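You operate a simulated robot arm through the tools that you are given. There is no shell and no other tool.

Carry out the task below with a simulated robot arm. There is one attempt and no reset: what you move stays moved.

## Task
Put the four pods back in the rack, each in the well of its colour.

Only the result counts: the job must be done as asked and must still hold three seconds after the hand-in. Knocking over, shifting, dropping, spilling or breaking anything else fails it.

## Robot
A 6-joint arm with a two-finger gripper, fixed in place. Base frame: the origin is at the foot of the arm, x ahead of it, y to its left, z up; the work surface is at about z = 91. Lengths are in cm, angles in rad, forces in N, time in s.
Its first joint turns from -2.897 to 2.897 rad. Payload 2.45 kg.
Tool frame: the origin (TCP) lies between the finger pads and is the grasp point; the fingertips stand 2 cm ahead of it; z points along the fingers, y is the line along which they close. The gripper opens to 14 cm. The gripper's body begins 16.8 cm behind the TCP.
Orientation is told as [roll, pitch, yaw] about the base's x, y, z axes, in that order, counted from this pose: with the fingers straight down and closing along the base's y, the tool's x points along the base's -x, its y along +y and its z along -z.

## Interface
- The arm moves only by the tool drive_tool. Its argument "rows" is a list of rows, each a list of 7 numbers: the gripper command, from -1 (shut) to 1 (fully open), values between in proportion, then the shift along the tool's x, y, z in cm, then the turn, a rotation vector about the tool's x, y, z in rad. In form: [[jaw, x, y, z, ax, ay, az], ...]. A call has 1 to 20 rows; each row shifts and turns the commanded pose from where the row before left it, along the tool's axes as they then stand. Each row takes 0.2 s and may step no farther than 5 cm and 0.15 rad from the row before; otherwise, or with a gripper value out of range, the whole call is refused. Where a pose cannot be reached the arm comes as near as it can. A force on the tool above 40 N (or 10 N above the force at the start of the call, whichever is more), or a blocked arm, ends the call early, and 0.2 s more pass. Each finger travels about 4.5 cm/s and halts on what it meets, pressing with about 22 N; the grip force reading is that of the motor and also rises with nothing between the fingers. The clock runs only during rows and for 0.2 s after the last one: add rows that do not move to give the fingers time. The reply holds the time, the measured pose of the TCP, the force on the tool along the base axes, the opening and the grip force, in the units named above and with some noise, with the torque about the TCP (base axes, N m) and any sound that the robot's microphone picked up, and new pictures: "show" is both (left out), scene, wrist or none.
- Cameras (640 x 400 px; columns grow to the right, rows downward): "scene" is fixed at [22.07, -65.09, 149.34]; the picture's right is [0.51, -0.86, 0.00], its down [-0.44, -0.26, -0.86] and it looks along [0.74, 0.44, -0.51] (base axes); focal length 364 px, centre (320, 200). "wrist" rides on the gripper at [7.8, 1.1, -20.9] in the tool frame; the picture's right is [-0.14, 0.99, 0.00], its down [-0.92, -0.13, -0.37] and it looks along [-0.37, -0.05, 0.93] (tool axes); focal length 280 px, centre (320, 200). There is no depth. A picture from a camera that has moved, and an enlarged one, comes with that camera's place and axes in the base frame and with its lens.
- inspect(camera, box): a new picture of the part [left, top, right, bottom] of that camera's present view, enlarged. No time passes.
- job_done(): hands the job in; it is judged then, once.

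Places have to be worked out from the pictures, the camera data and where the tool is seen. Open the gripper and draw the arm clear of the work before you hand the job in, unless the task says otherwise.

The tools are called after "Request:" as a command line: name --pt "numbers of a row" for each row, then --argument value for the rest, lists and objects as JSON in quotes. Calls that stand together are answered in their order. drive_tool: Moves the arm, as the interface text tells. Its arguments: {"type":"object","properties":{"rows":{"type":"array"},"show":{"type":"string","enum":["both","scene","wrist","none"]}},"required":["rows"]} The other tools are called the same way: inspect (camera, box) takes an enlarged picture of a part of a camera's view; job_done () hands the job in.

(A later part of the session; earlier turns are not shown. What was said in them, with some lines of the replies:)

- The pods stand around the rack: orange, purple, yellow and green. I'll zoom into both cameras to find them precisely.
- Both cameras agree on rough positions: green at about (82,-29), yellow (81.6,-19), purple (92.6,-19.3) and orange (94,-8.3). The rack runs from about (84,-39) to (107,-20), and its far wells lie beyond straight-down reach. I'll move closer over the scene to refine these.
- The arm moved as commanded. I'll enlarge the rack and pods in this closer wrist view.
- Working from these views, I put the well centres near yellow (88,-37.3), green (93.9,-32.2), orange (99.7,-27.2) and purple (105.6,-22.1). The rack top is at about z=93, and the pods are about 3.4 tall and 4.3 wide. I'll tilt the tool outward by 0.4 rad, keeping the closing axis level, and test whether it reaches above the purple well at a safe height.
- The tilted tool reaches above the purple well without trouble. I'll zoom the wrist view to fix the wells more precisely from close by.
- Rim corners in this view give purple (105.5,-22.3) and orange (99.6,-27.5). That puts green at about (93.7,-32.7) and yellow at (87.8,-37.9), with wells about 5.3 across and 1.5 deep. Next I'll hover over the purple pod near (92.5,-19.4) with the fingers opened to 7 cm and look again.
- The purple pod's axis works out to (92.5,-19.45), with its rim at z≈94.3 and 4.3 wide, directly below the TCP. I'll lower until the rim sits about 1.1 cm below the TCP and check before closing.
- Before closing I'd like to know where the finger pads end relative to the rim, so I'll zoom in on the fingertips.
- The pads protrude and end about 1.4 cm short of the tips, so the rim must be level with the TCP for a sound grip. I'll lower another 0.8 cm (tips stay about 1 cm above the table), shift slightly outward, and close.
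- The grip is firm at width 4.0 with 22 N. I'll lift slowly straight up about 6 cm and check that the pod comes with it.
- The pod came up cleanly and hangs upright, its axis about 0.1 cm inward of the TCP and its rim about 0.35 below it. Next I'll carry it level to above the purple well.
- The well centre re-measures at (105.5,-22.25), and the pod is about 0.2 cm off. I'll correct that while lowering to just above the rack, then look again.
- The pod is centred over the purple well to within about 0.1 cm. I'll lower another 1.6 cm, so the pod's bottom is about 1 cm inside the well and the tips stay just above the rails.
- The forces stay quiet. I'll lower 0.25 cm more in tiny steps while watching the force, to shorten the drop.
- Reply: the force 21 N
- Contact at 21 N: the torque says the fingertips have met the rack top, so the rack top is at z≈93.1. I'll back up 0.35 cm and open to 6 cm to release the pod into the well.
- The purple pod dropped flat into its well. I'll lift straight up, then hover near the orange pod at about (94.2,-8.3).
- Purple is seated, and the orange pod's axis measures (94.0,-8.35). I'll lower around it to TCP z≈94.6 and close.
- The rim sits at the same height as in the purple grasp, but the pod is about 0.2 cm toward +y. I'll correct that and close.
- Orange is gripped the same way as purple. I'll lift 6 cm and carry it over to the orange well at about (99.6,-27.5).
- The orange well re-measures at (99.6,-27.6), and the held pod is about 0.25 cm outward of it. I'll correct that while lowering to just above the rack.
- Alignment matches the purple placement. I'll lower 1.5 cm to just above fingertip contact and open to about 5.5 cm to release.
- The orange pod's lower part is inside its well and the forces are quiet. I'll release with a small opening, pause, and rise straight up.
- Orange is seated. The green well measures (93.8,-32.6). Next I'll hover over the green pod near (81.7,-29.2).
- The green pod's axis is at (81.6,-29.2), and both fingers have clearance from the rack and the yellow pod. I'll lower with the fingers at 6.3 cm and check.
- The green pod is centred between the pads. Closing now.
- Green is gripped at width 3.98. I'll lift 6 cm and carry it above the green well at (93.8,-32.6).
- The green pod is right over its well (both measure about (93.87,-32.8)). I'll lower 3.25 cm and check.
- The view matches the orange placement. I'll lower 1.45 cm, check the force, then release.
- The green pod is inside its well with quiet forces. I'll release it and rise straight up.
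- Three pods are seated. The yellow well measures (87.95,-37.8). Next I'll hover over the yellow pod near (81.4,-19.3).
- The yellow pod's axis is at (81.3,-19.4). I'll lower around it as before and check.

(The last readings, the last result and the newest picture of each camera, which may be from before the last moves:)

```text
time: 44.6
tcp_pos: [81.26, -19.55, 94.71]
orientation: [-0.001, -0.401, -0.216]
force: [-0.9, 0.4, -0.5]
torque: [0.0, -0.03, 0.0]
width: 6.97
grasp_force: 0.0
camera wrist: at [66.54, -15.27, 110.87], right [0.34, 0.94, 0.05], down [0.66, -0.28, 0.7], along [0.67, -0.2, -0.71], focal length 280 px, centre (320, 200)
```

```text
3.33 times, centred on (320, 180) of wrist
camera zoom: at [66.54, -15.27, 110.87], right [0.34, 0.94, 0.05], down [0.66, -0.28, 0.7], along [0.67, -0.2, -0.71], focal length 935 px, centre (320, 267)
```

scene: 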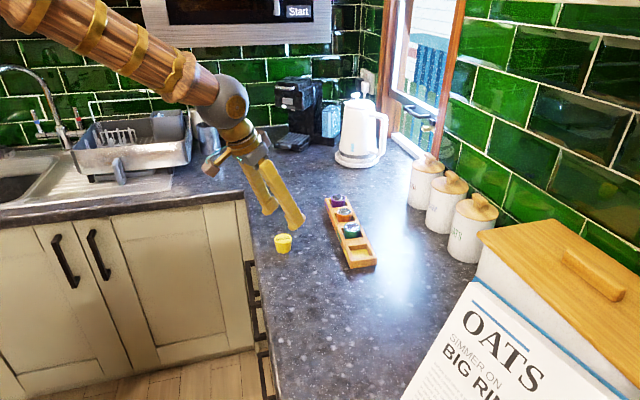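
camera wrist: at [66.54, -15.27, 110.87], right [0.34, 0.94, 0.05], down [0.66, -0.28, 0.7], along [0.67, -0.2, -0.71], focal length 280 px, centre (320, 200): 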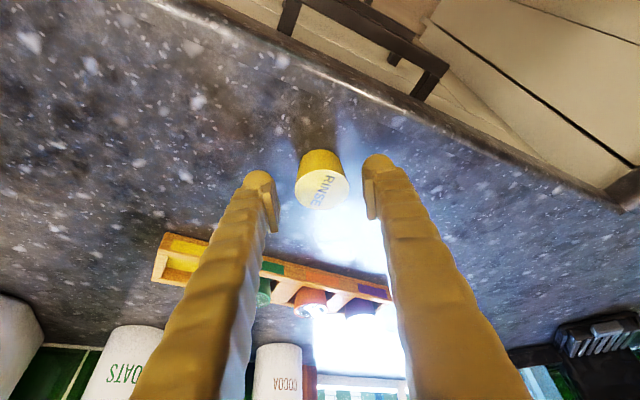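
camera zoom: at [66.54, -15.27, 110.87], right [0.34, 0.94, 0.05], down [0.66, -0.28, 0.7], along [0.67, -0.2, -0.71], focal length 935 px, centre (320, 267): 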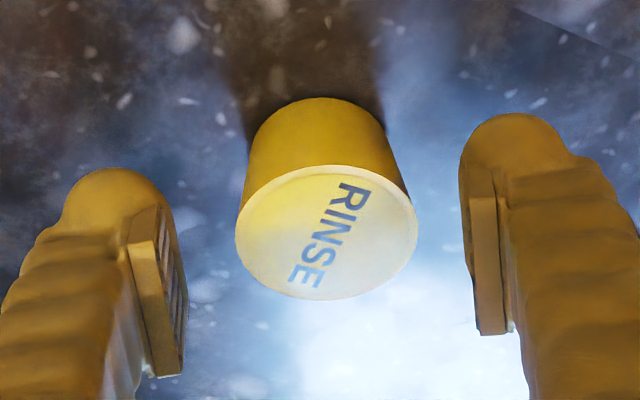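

The pod is about 0.2 cm toward +y of centre, with the rim at the usual height. I'll shift by that amount and close.

Request:
drive_tool --pt "0 0 0.22 0 0 0 0" --pt "0 0 0 0 0 0 0" --pt "-1 0 0 0 0 0 0" --pt "-1 0 0 0 0 0 0" --pt "-1 0 0 0 0 0 0" --pt "-1 0 0 0 0 0 0" --pt "-1 0 0 0 0 0 0" --show "wrist"

Request:
inspect --camera "wrist" --box '[240, 120, 400, 240]'

```text
time: 46.2
tcp_pos: [81.37, -19.31, 94.58]
orientation: [0.0, -0.398, -0.218]
force: [0.4, 0.5, 0.9]
torque: [-0.01, 0.0, 0.01]
width: 3.98
grasp_force: 22.5
camera wrist: at [66.59, -15.0, 110.87], right [0.34, 0.94, 0.05], down [0.66, -0.28, 0.7], along [0.67, -0.2, -0.71], focal length 280 px, centre (320, 200)
```

wrist: 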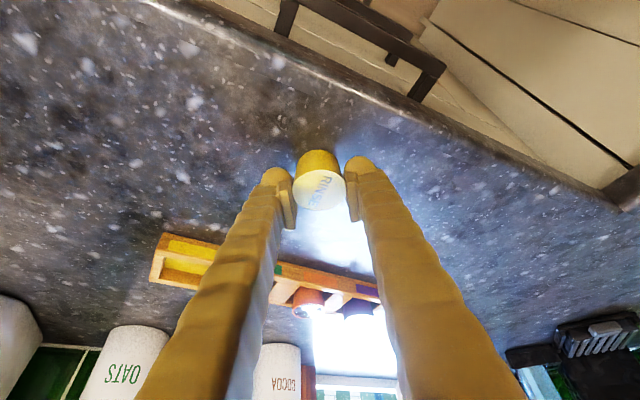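

```text
3.33 times, centred on (320, 180) of wrist
camera zoom: at [66.59, -15.0, 110.87], right [0.34, 0.94, 0.05], down [0.66, -0.28, 0.7], along [0.67, -0.2, -0.71], focal length 935 px, centre (320, 267)
```

zoom: 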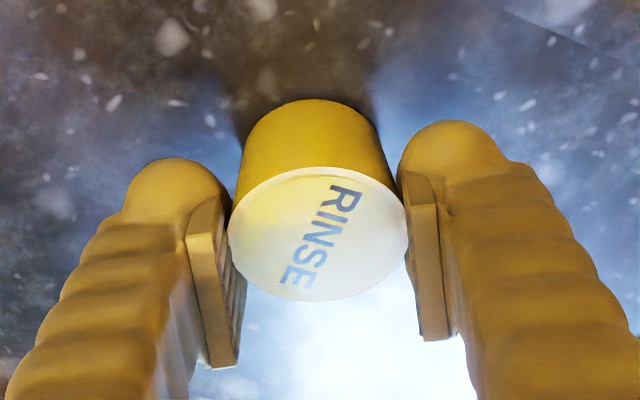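

Yellow is gripped. I'll lift 6 cm and carry it to above the yellow well at (87.95,-37.8).

Request:
drive_tool --pt "-1 -0.195 0 -0.461 0 0 0" --pt "-1 -0.389 0 -0.921 0 0 0" --pt "-1 -0.389 0 -0.921 0 0 0" --pt "-1 -0.389 0 -0.921 0 0 0" --pt "-1 -0.389 0 -0.921 0 0 0" --pt "-1 -0.389 0 -0.921 0 0 0" --pt "-1 -0.195 0 -0.461 0 0 0" --pt "-1 -0.779 -1.33 0.33 0 0 0" --pt "-1 -1.558 -2.661 0.659 0 0 0" --pt "-1 -1.753 -2.993 0.742 0 0 0" --pt "-1 -1.753 -2.993 0.742 0 0 0" --pt "-1 -1.753 -2.993 0.742 0 0 0" --pt "-1 -1.364 -2.328 0.577 0 0 0" --pt "-1 -0.779 -1.33 0.33 0 0 0" --pt "-1 0 0 0 0 0 0" --pt "-1 0 0 0 0 0 0"

Request:
inspect --camera "wrist" --box '[240, 100, 400, 220]'

Request:
inspect --camera "scene" --box '[305, 195, 385, 275]'

```text
time: 49.6
tcp_pos: [87.95, -37.79, 100.78]
orientation: [-0.001, -0.399, -0.219]
force: [-0.1, 0.3, -0.4]
torque: [-0.01, 0.02, 0.03]
width: 4.01
grasp_force: 22.4
camera wrist: at [73.29, -33.49, 116.88], right [0.34, 0.94, 0.05], down [0.66, -0.28, 0.7], along [0.67, -0.2, -0.71], focal length 280 px, centre (320, 200)
```

scene: 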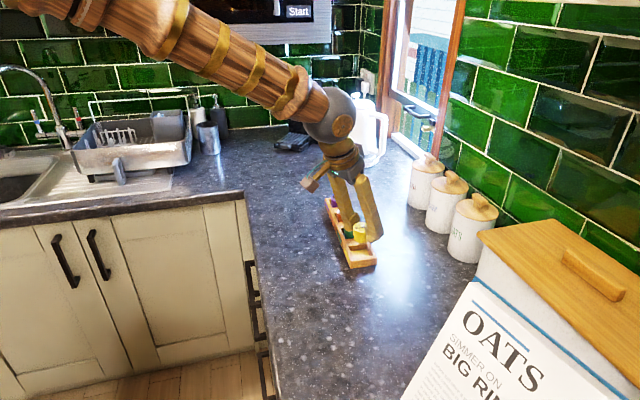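
wrist: 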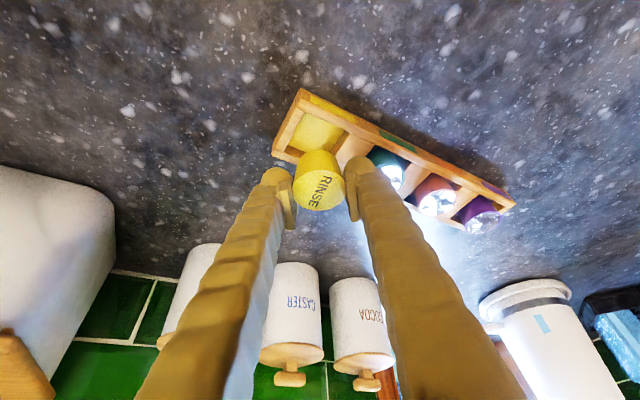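

```text
3.33 times, centred on (320, 160) of wrist
camera zoom: at [73.29, -33.49, 116.88], right [0.34, 0.94, 0.05], down [0.66, -0.28, 0.7], along [0.67, -0.2, -0.71], focal length 935 px, centre (320, 333)
```

zoom: 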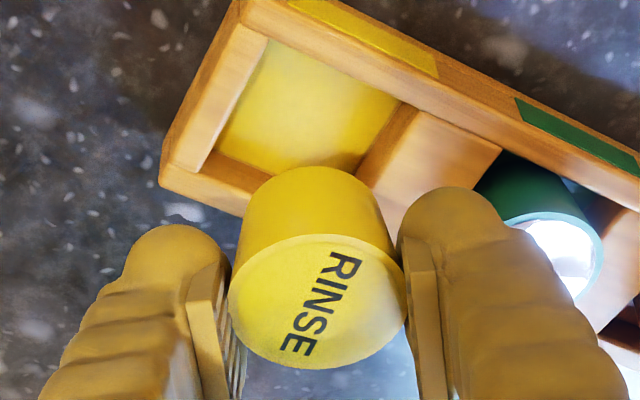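

```text
5.00 times, centred on (345, 235) of scene
camera zoom: at [22.07, -65.09, 149.34], right [0.51, -0.86, 0.0], down [-0.44, -0.26, -0.86], along [0.74, 0.44, -0.51], focal length 1818 px, centre (195, 25)
```

zoom: 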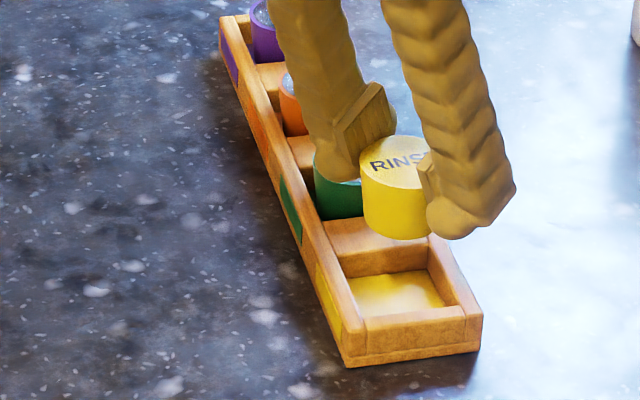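

The view matches the aligned green placement. I'll lower 3.3 cm, check, then continue.

Request:
drive_tool --pt "-1 0.321 0 0.76 0 0 0" --pt "-1 0.321 0 0.76 0 0 0" --pt "-1 0.321 0 0.76 0 0 0" --pt "-1 0.321 0 0.76 0 0 0" --pt "-1 0 0 0 0 0 0"

Request:
inspect --camera "wrist" --box '[240, 100, 400, 220]'

Request:
inspect --camera "scene" --box '[305, 205, 385, 275]'

```text
time: 50.8
tcp_pos: [88.06, -37.89, 97.39]
orientation: [-0.001, -0.4, -0.22]
force: [0.4, 0.1, -0.9]
torque: [0.02, -0.04, 0.01]
width: 4.02
grasp_force: 21.9
camera wrist: at [73.33, -33.54, 113.59], right [0.34, 0.94, 0.05], down [0.66, -0.28, 0.7], along [0.67, -0.2, -0.71], focal length 280 px, centre (320, 200)
```

scene: 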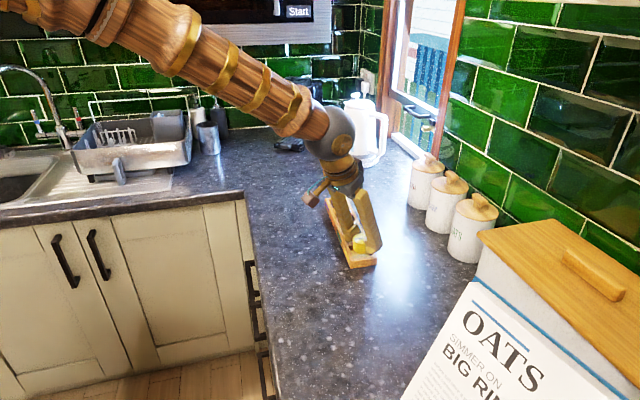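
wrist: 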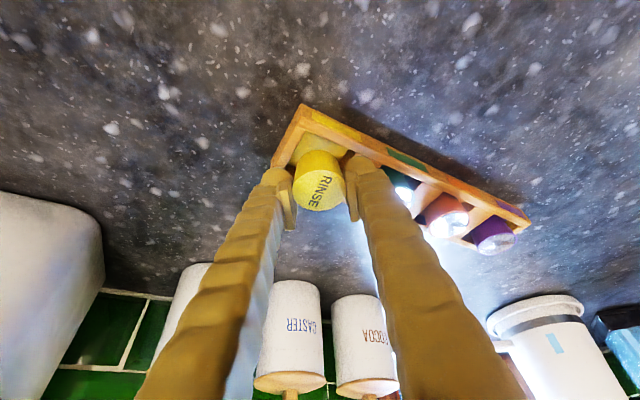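

```text
3.33 times, centred on (320, 160) of wrist
camera zoom: at [73.33, -33.54, 113.59], right [0.34, 0.94, 0.05], down [0.66, -0.28, 0.7], along [0.67, -0.2, -0.71], focal length 935 px, centre (320, 333)
```

zoom: 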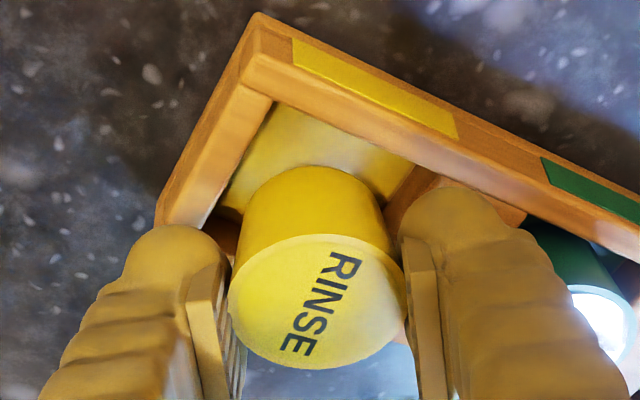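

```text
5.71 times, centred on (345, 240) of scene
camera zoom: at [22.07, -65.09, 149.34], right [0.51, -0.86, 0.0], down [-0.44, -0.26, -0.86], along [0.74, 0.44, -0.51], focal length 2078 px, centre (177, -29)
```

zoom: 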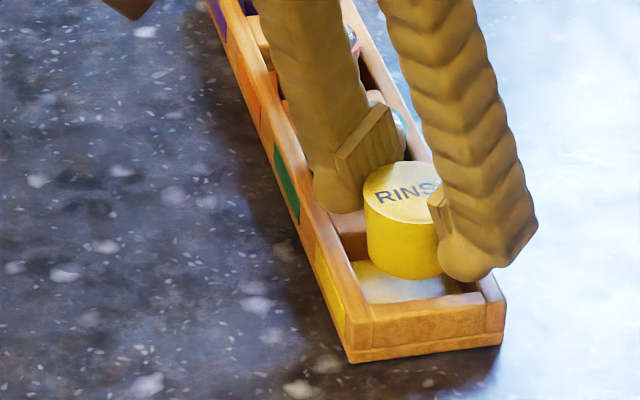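

Alignment is good, matching the previous pods. I'll lower 1.5 cm and check the force before releasing.

Request:
drive_tool --pt "-1 0.146 0 0.345 0 0 0" --pt "-1 0.146 0 0.345 0 0 0" --pt "-1 0.146 0 0.345 0 0 0" --pt "-1 0.146 0 0.345 0 0 0" --pt "-1 0 0 0 0 0 0"

Request:
inspect --camera "scene" --box '[305, 205, 385, 275]'

Request:
inspect --camera "wrist" --box '[240, 100, 400, 220]'

```text
time: 52.0
tcp_pos: [87.92, -37.84, 95.82]
orientation: [0.0, -0.4, -0.219]
force: [-0.4, -0.7, -0.3]
torque: [0.0, 0.03, 0.03]
width: 4.02
grasp_force: 22.4
camera wrist: at [73.31, -33.55, 112.06], right [0.34, 0.94, 0.05], down [0.66, -0.28, 0.7], along [0.67, -0.2, -0.71], focal length 280 px, centre (320, 200)
```

scene: 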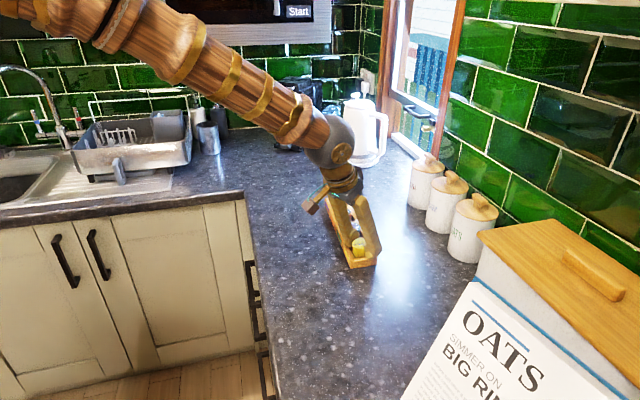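
wrist: 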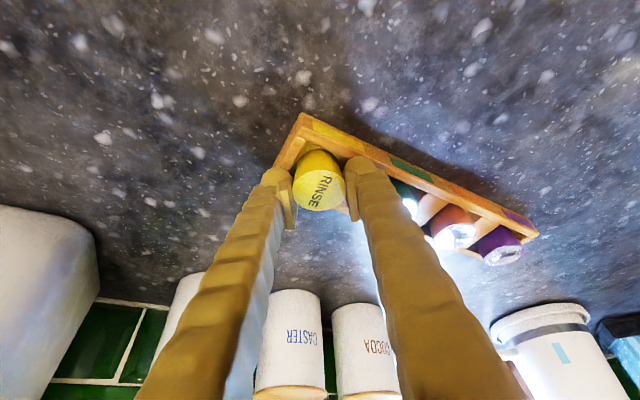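

```text
5.71 times, centred on (345, 240) of scene
camera zoom: at [22.07, -65.09, 149.34], right [0.51, -0.86, 0.0], down [-0.44, -0.26, -0.86], along [0.74, 0.44, -0.51], focal length 2078 px, centre (177, -29)
```

zoom: 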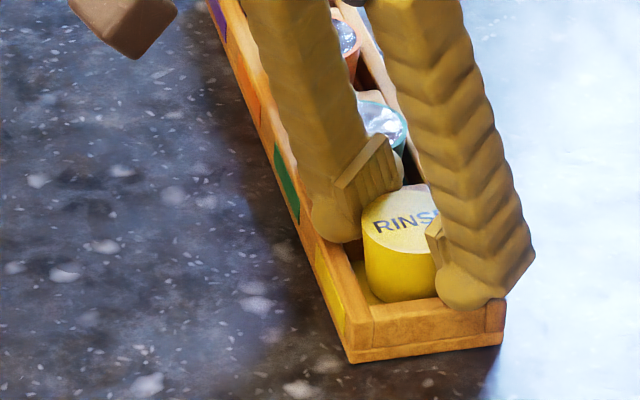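

```text
3.33 times, centred on (320, 160) of wrist
camera zoom: at [73.31, -33.55, 112.06], right [0.34, 0.94, 0.05], down [0.66, -0.28, 0.7], along [0.67, -0.2, -0.71], focal length 935 px, centre (320, 333)
```

zoom: 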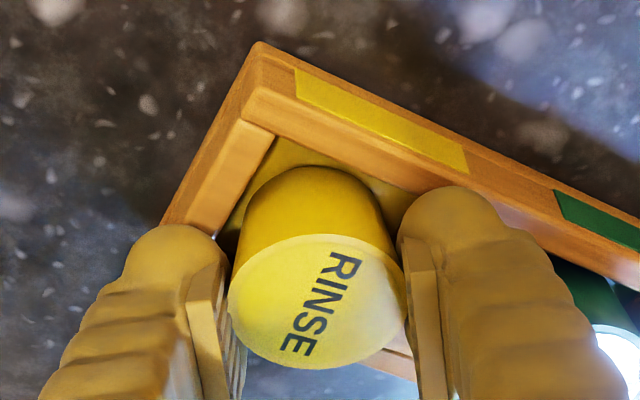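

The yellow pod is inside its well and the forces are quiet. I'll release and rise straight up.

Request:
drive_tool --pt "-0.23 0 0 0 0 0 0" --pt "-0.23 0 0 0 0 0 0" --pt "-0.23 0 0 0 0 0 0" --pt "-0.23 0 0 0 0 0 0" --pt "-0.23 -0.195 0 -0.461 0 0 0" --pt "-0.23 -0.389 0 -0.921 0 0 0" --pt "-0.23 -0.779 0 -1.842 0 0 0" --pt "-0.23 -0.974 0 -2.303 0 0 0" --pt "-0.23 0 0 0 0 0 0"

Request:
inspect --camera "scene" --box '[295, 185, 395, 275]'

Request:
inspect --camera "wrist" --box '[240, 80, 420, 220]'

```text
time: 54.0
tcp_pos: [88.09, -37.91, 101.93]
orientation: [0.001, -0.398, -0.218]
force: [-0.5, -0.3, 0.1]
torque: [-0.01, -0.01, 0.0]
width: 5.4
grasp_force: 0.0
camera wrist: at [73.28, -33.55, 118.1], right [0.34, 0.94, 0.05], down [0.66, -0.28, 0.7], along [0.67, -0.2, -0.71], focal length 280 px, centre (320, 200)
```

scene: 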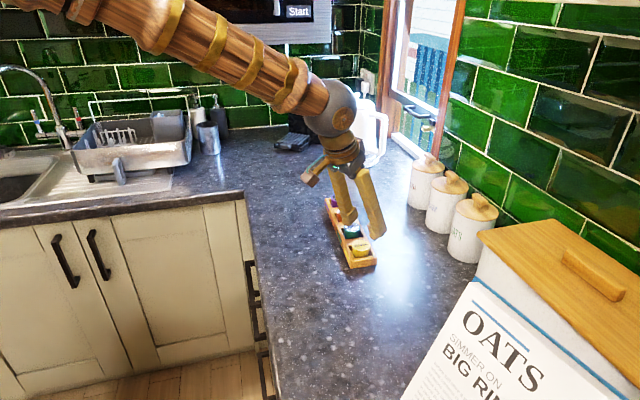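
wrist: 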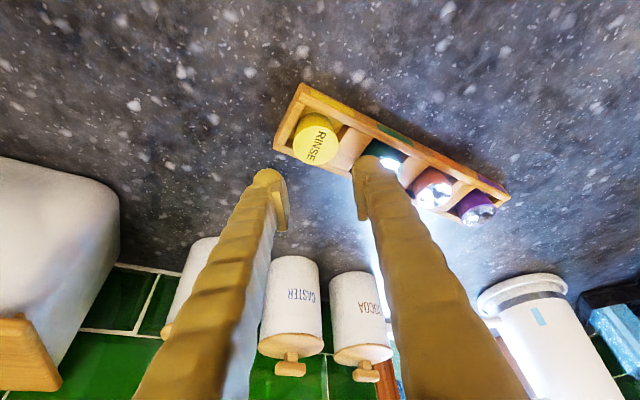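

```text
4.44 times, centred on (345, 230) of scene
camera zoom: at [22.07, -65.09, 149.34], right [0.51, -0.86, 0.0], down [-0.44, -0.26, -0.86], along [0.74, 0.44, -0.51], focal length 1616 px, centre (209, 67)
```

zoom: 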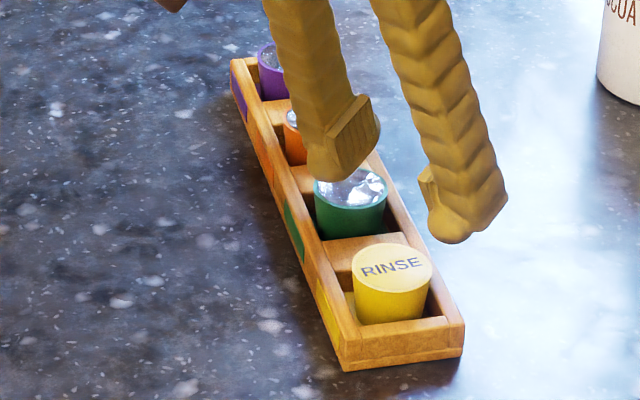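

```text
2.86 times, centred on (330, 150) of wrist
camera zoom: at [73.28, -33.55, 118.1], right [0.34, 0.94, 0.05], down [0.66, -0.28, 0.7], along [0.67, -0.2, -0.71], focal length 801 px, centre (291, 343)
```

zoom: 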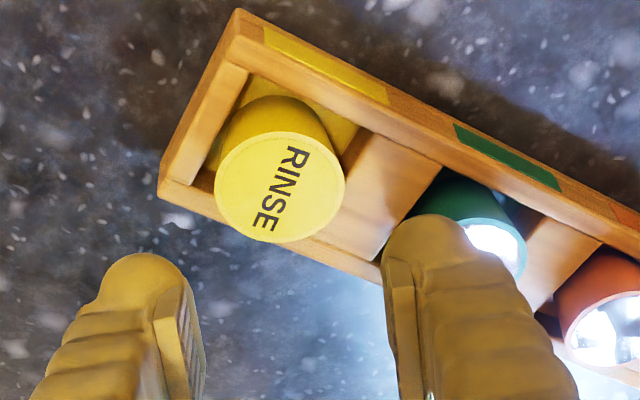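

All four pods are in their own wells. I'll raise the arm, draw it back clear of the rack, open the gripper and take a last look.

Request:
drive_tool --pt "-0.23 -1.558 0 -3.684 0 0 0" --pt "-0.23 -1.558 0 -3.684 0 0 0" --pt "-0.23 -1.558 0 -3.684 0 0 0" --pt "0 3.684 0 -1.558 0 0 0" --pt "0.5 3.684 0 -1.558 0 0 0" --pt "1 3.684 0 -1.558 0 0 0" --pt "1 3.684 0 -1.558 0 0 0" --pt "1 3.684 0 -1.558 0 0 0" --pt "1 0 0 0 0 0 0" --pt "1 0 0 0 0 0 0" --pt "1 0 0 0 0 0 0"

Request:
inspect --camera "scene" --box '[295, 180, 395, 275]'

Request:
inspect --camera "wrist" --box '[240, 80, 460, 220]'

```text
time: 56.4
tcp_pos: [68.27, -33.74, 113.88]
orientation: [0.001, -0.399, -0.22]
force: [0.6, 0.7, 0.1]
torque: [-0.02, 0.0, 0.01]
width: 14.01
grasp_force: 0.1
camera wrist: at [53.68, -29.35, 130.11], right [0.34, 0.94, 0.05], down [0.66, -0.28, 0.7], along [0.67, -0.2, -0.71], focal length 280 px, centre (320, 200)
```

scene: 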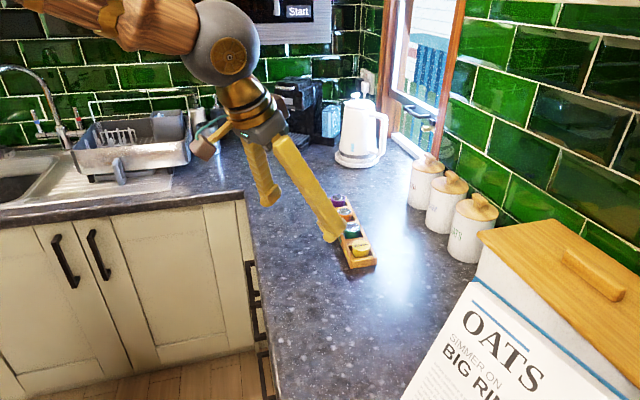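
wrist: 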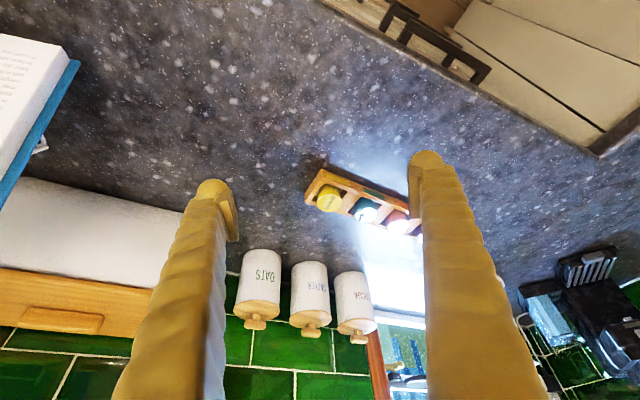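

```text
4.21 times, centred on (345, 228) of scene
camera zoom: at [22.07, -65.09, 149.34], right [0.51, -0.86, 0.0], down [-0.44, -0.26, -0.86], along [0.74, 0.44, -0.51], focal length 1531 px, centre (215, 84)
```

zoom: 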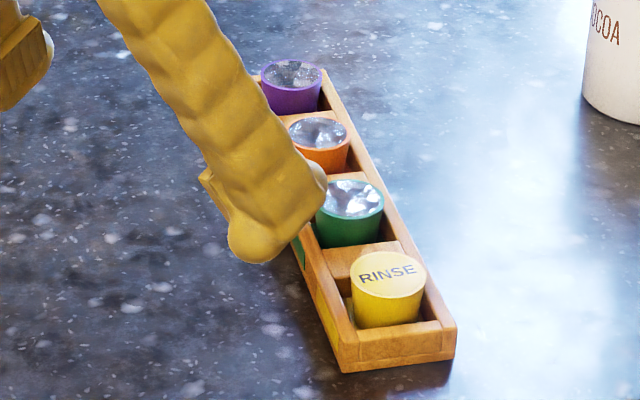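

```text
2.86 times, centred on (350, 150) of wrist
camera zoom: at [53.68, -29.35, 130.11], right [0.34, 0.94, 0.05], down [0.66, -0.28, 0.7], along [0.67, -0.2, -0.71], focal length 801 px, centre (234, 343)
```

zoom: 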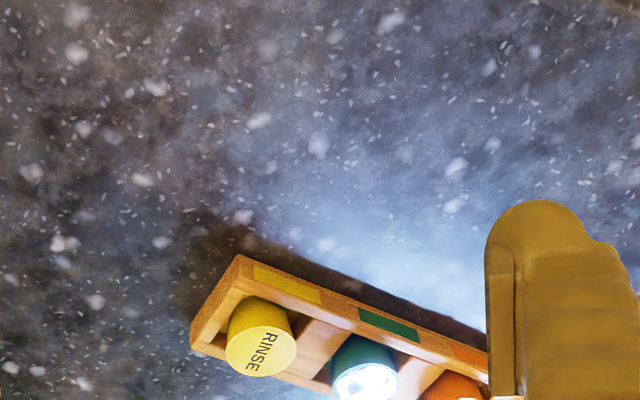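

All four pods stand upright in their matching wells, the rack hasn't moved, and the gripper is open and clear. Handing in.

Request:
job_done

```text
The job is handed in.
```

All four pods are back in the rack, each upright in the well of its colour: purple, orange, green and yellow. The job has been handed in, but I haven't seen the verdict.

- **Placement:** I released each pod with its base inside the well, so it dropped only about half a centimetre. In the last pictures all four were seated.
- **Rack:** While placing the purple pod, the fingertips briefly pressed the rack's top edge with about 21 N. The rack did not move; its corner is at the same place in the picture as at the start.
- **Arm:** I opened the gripper fully and drew it back before handing in. Nothing else was touched.
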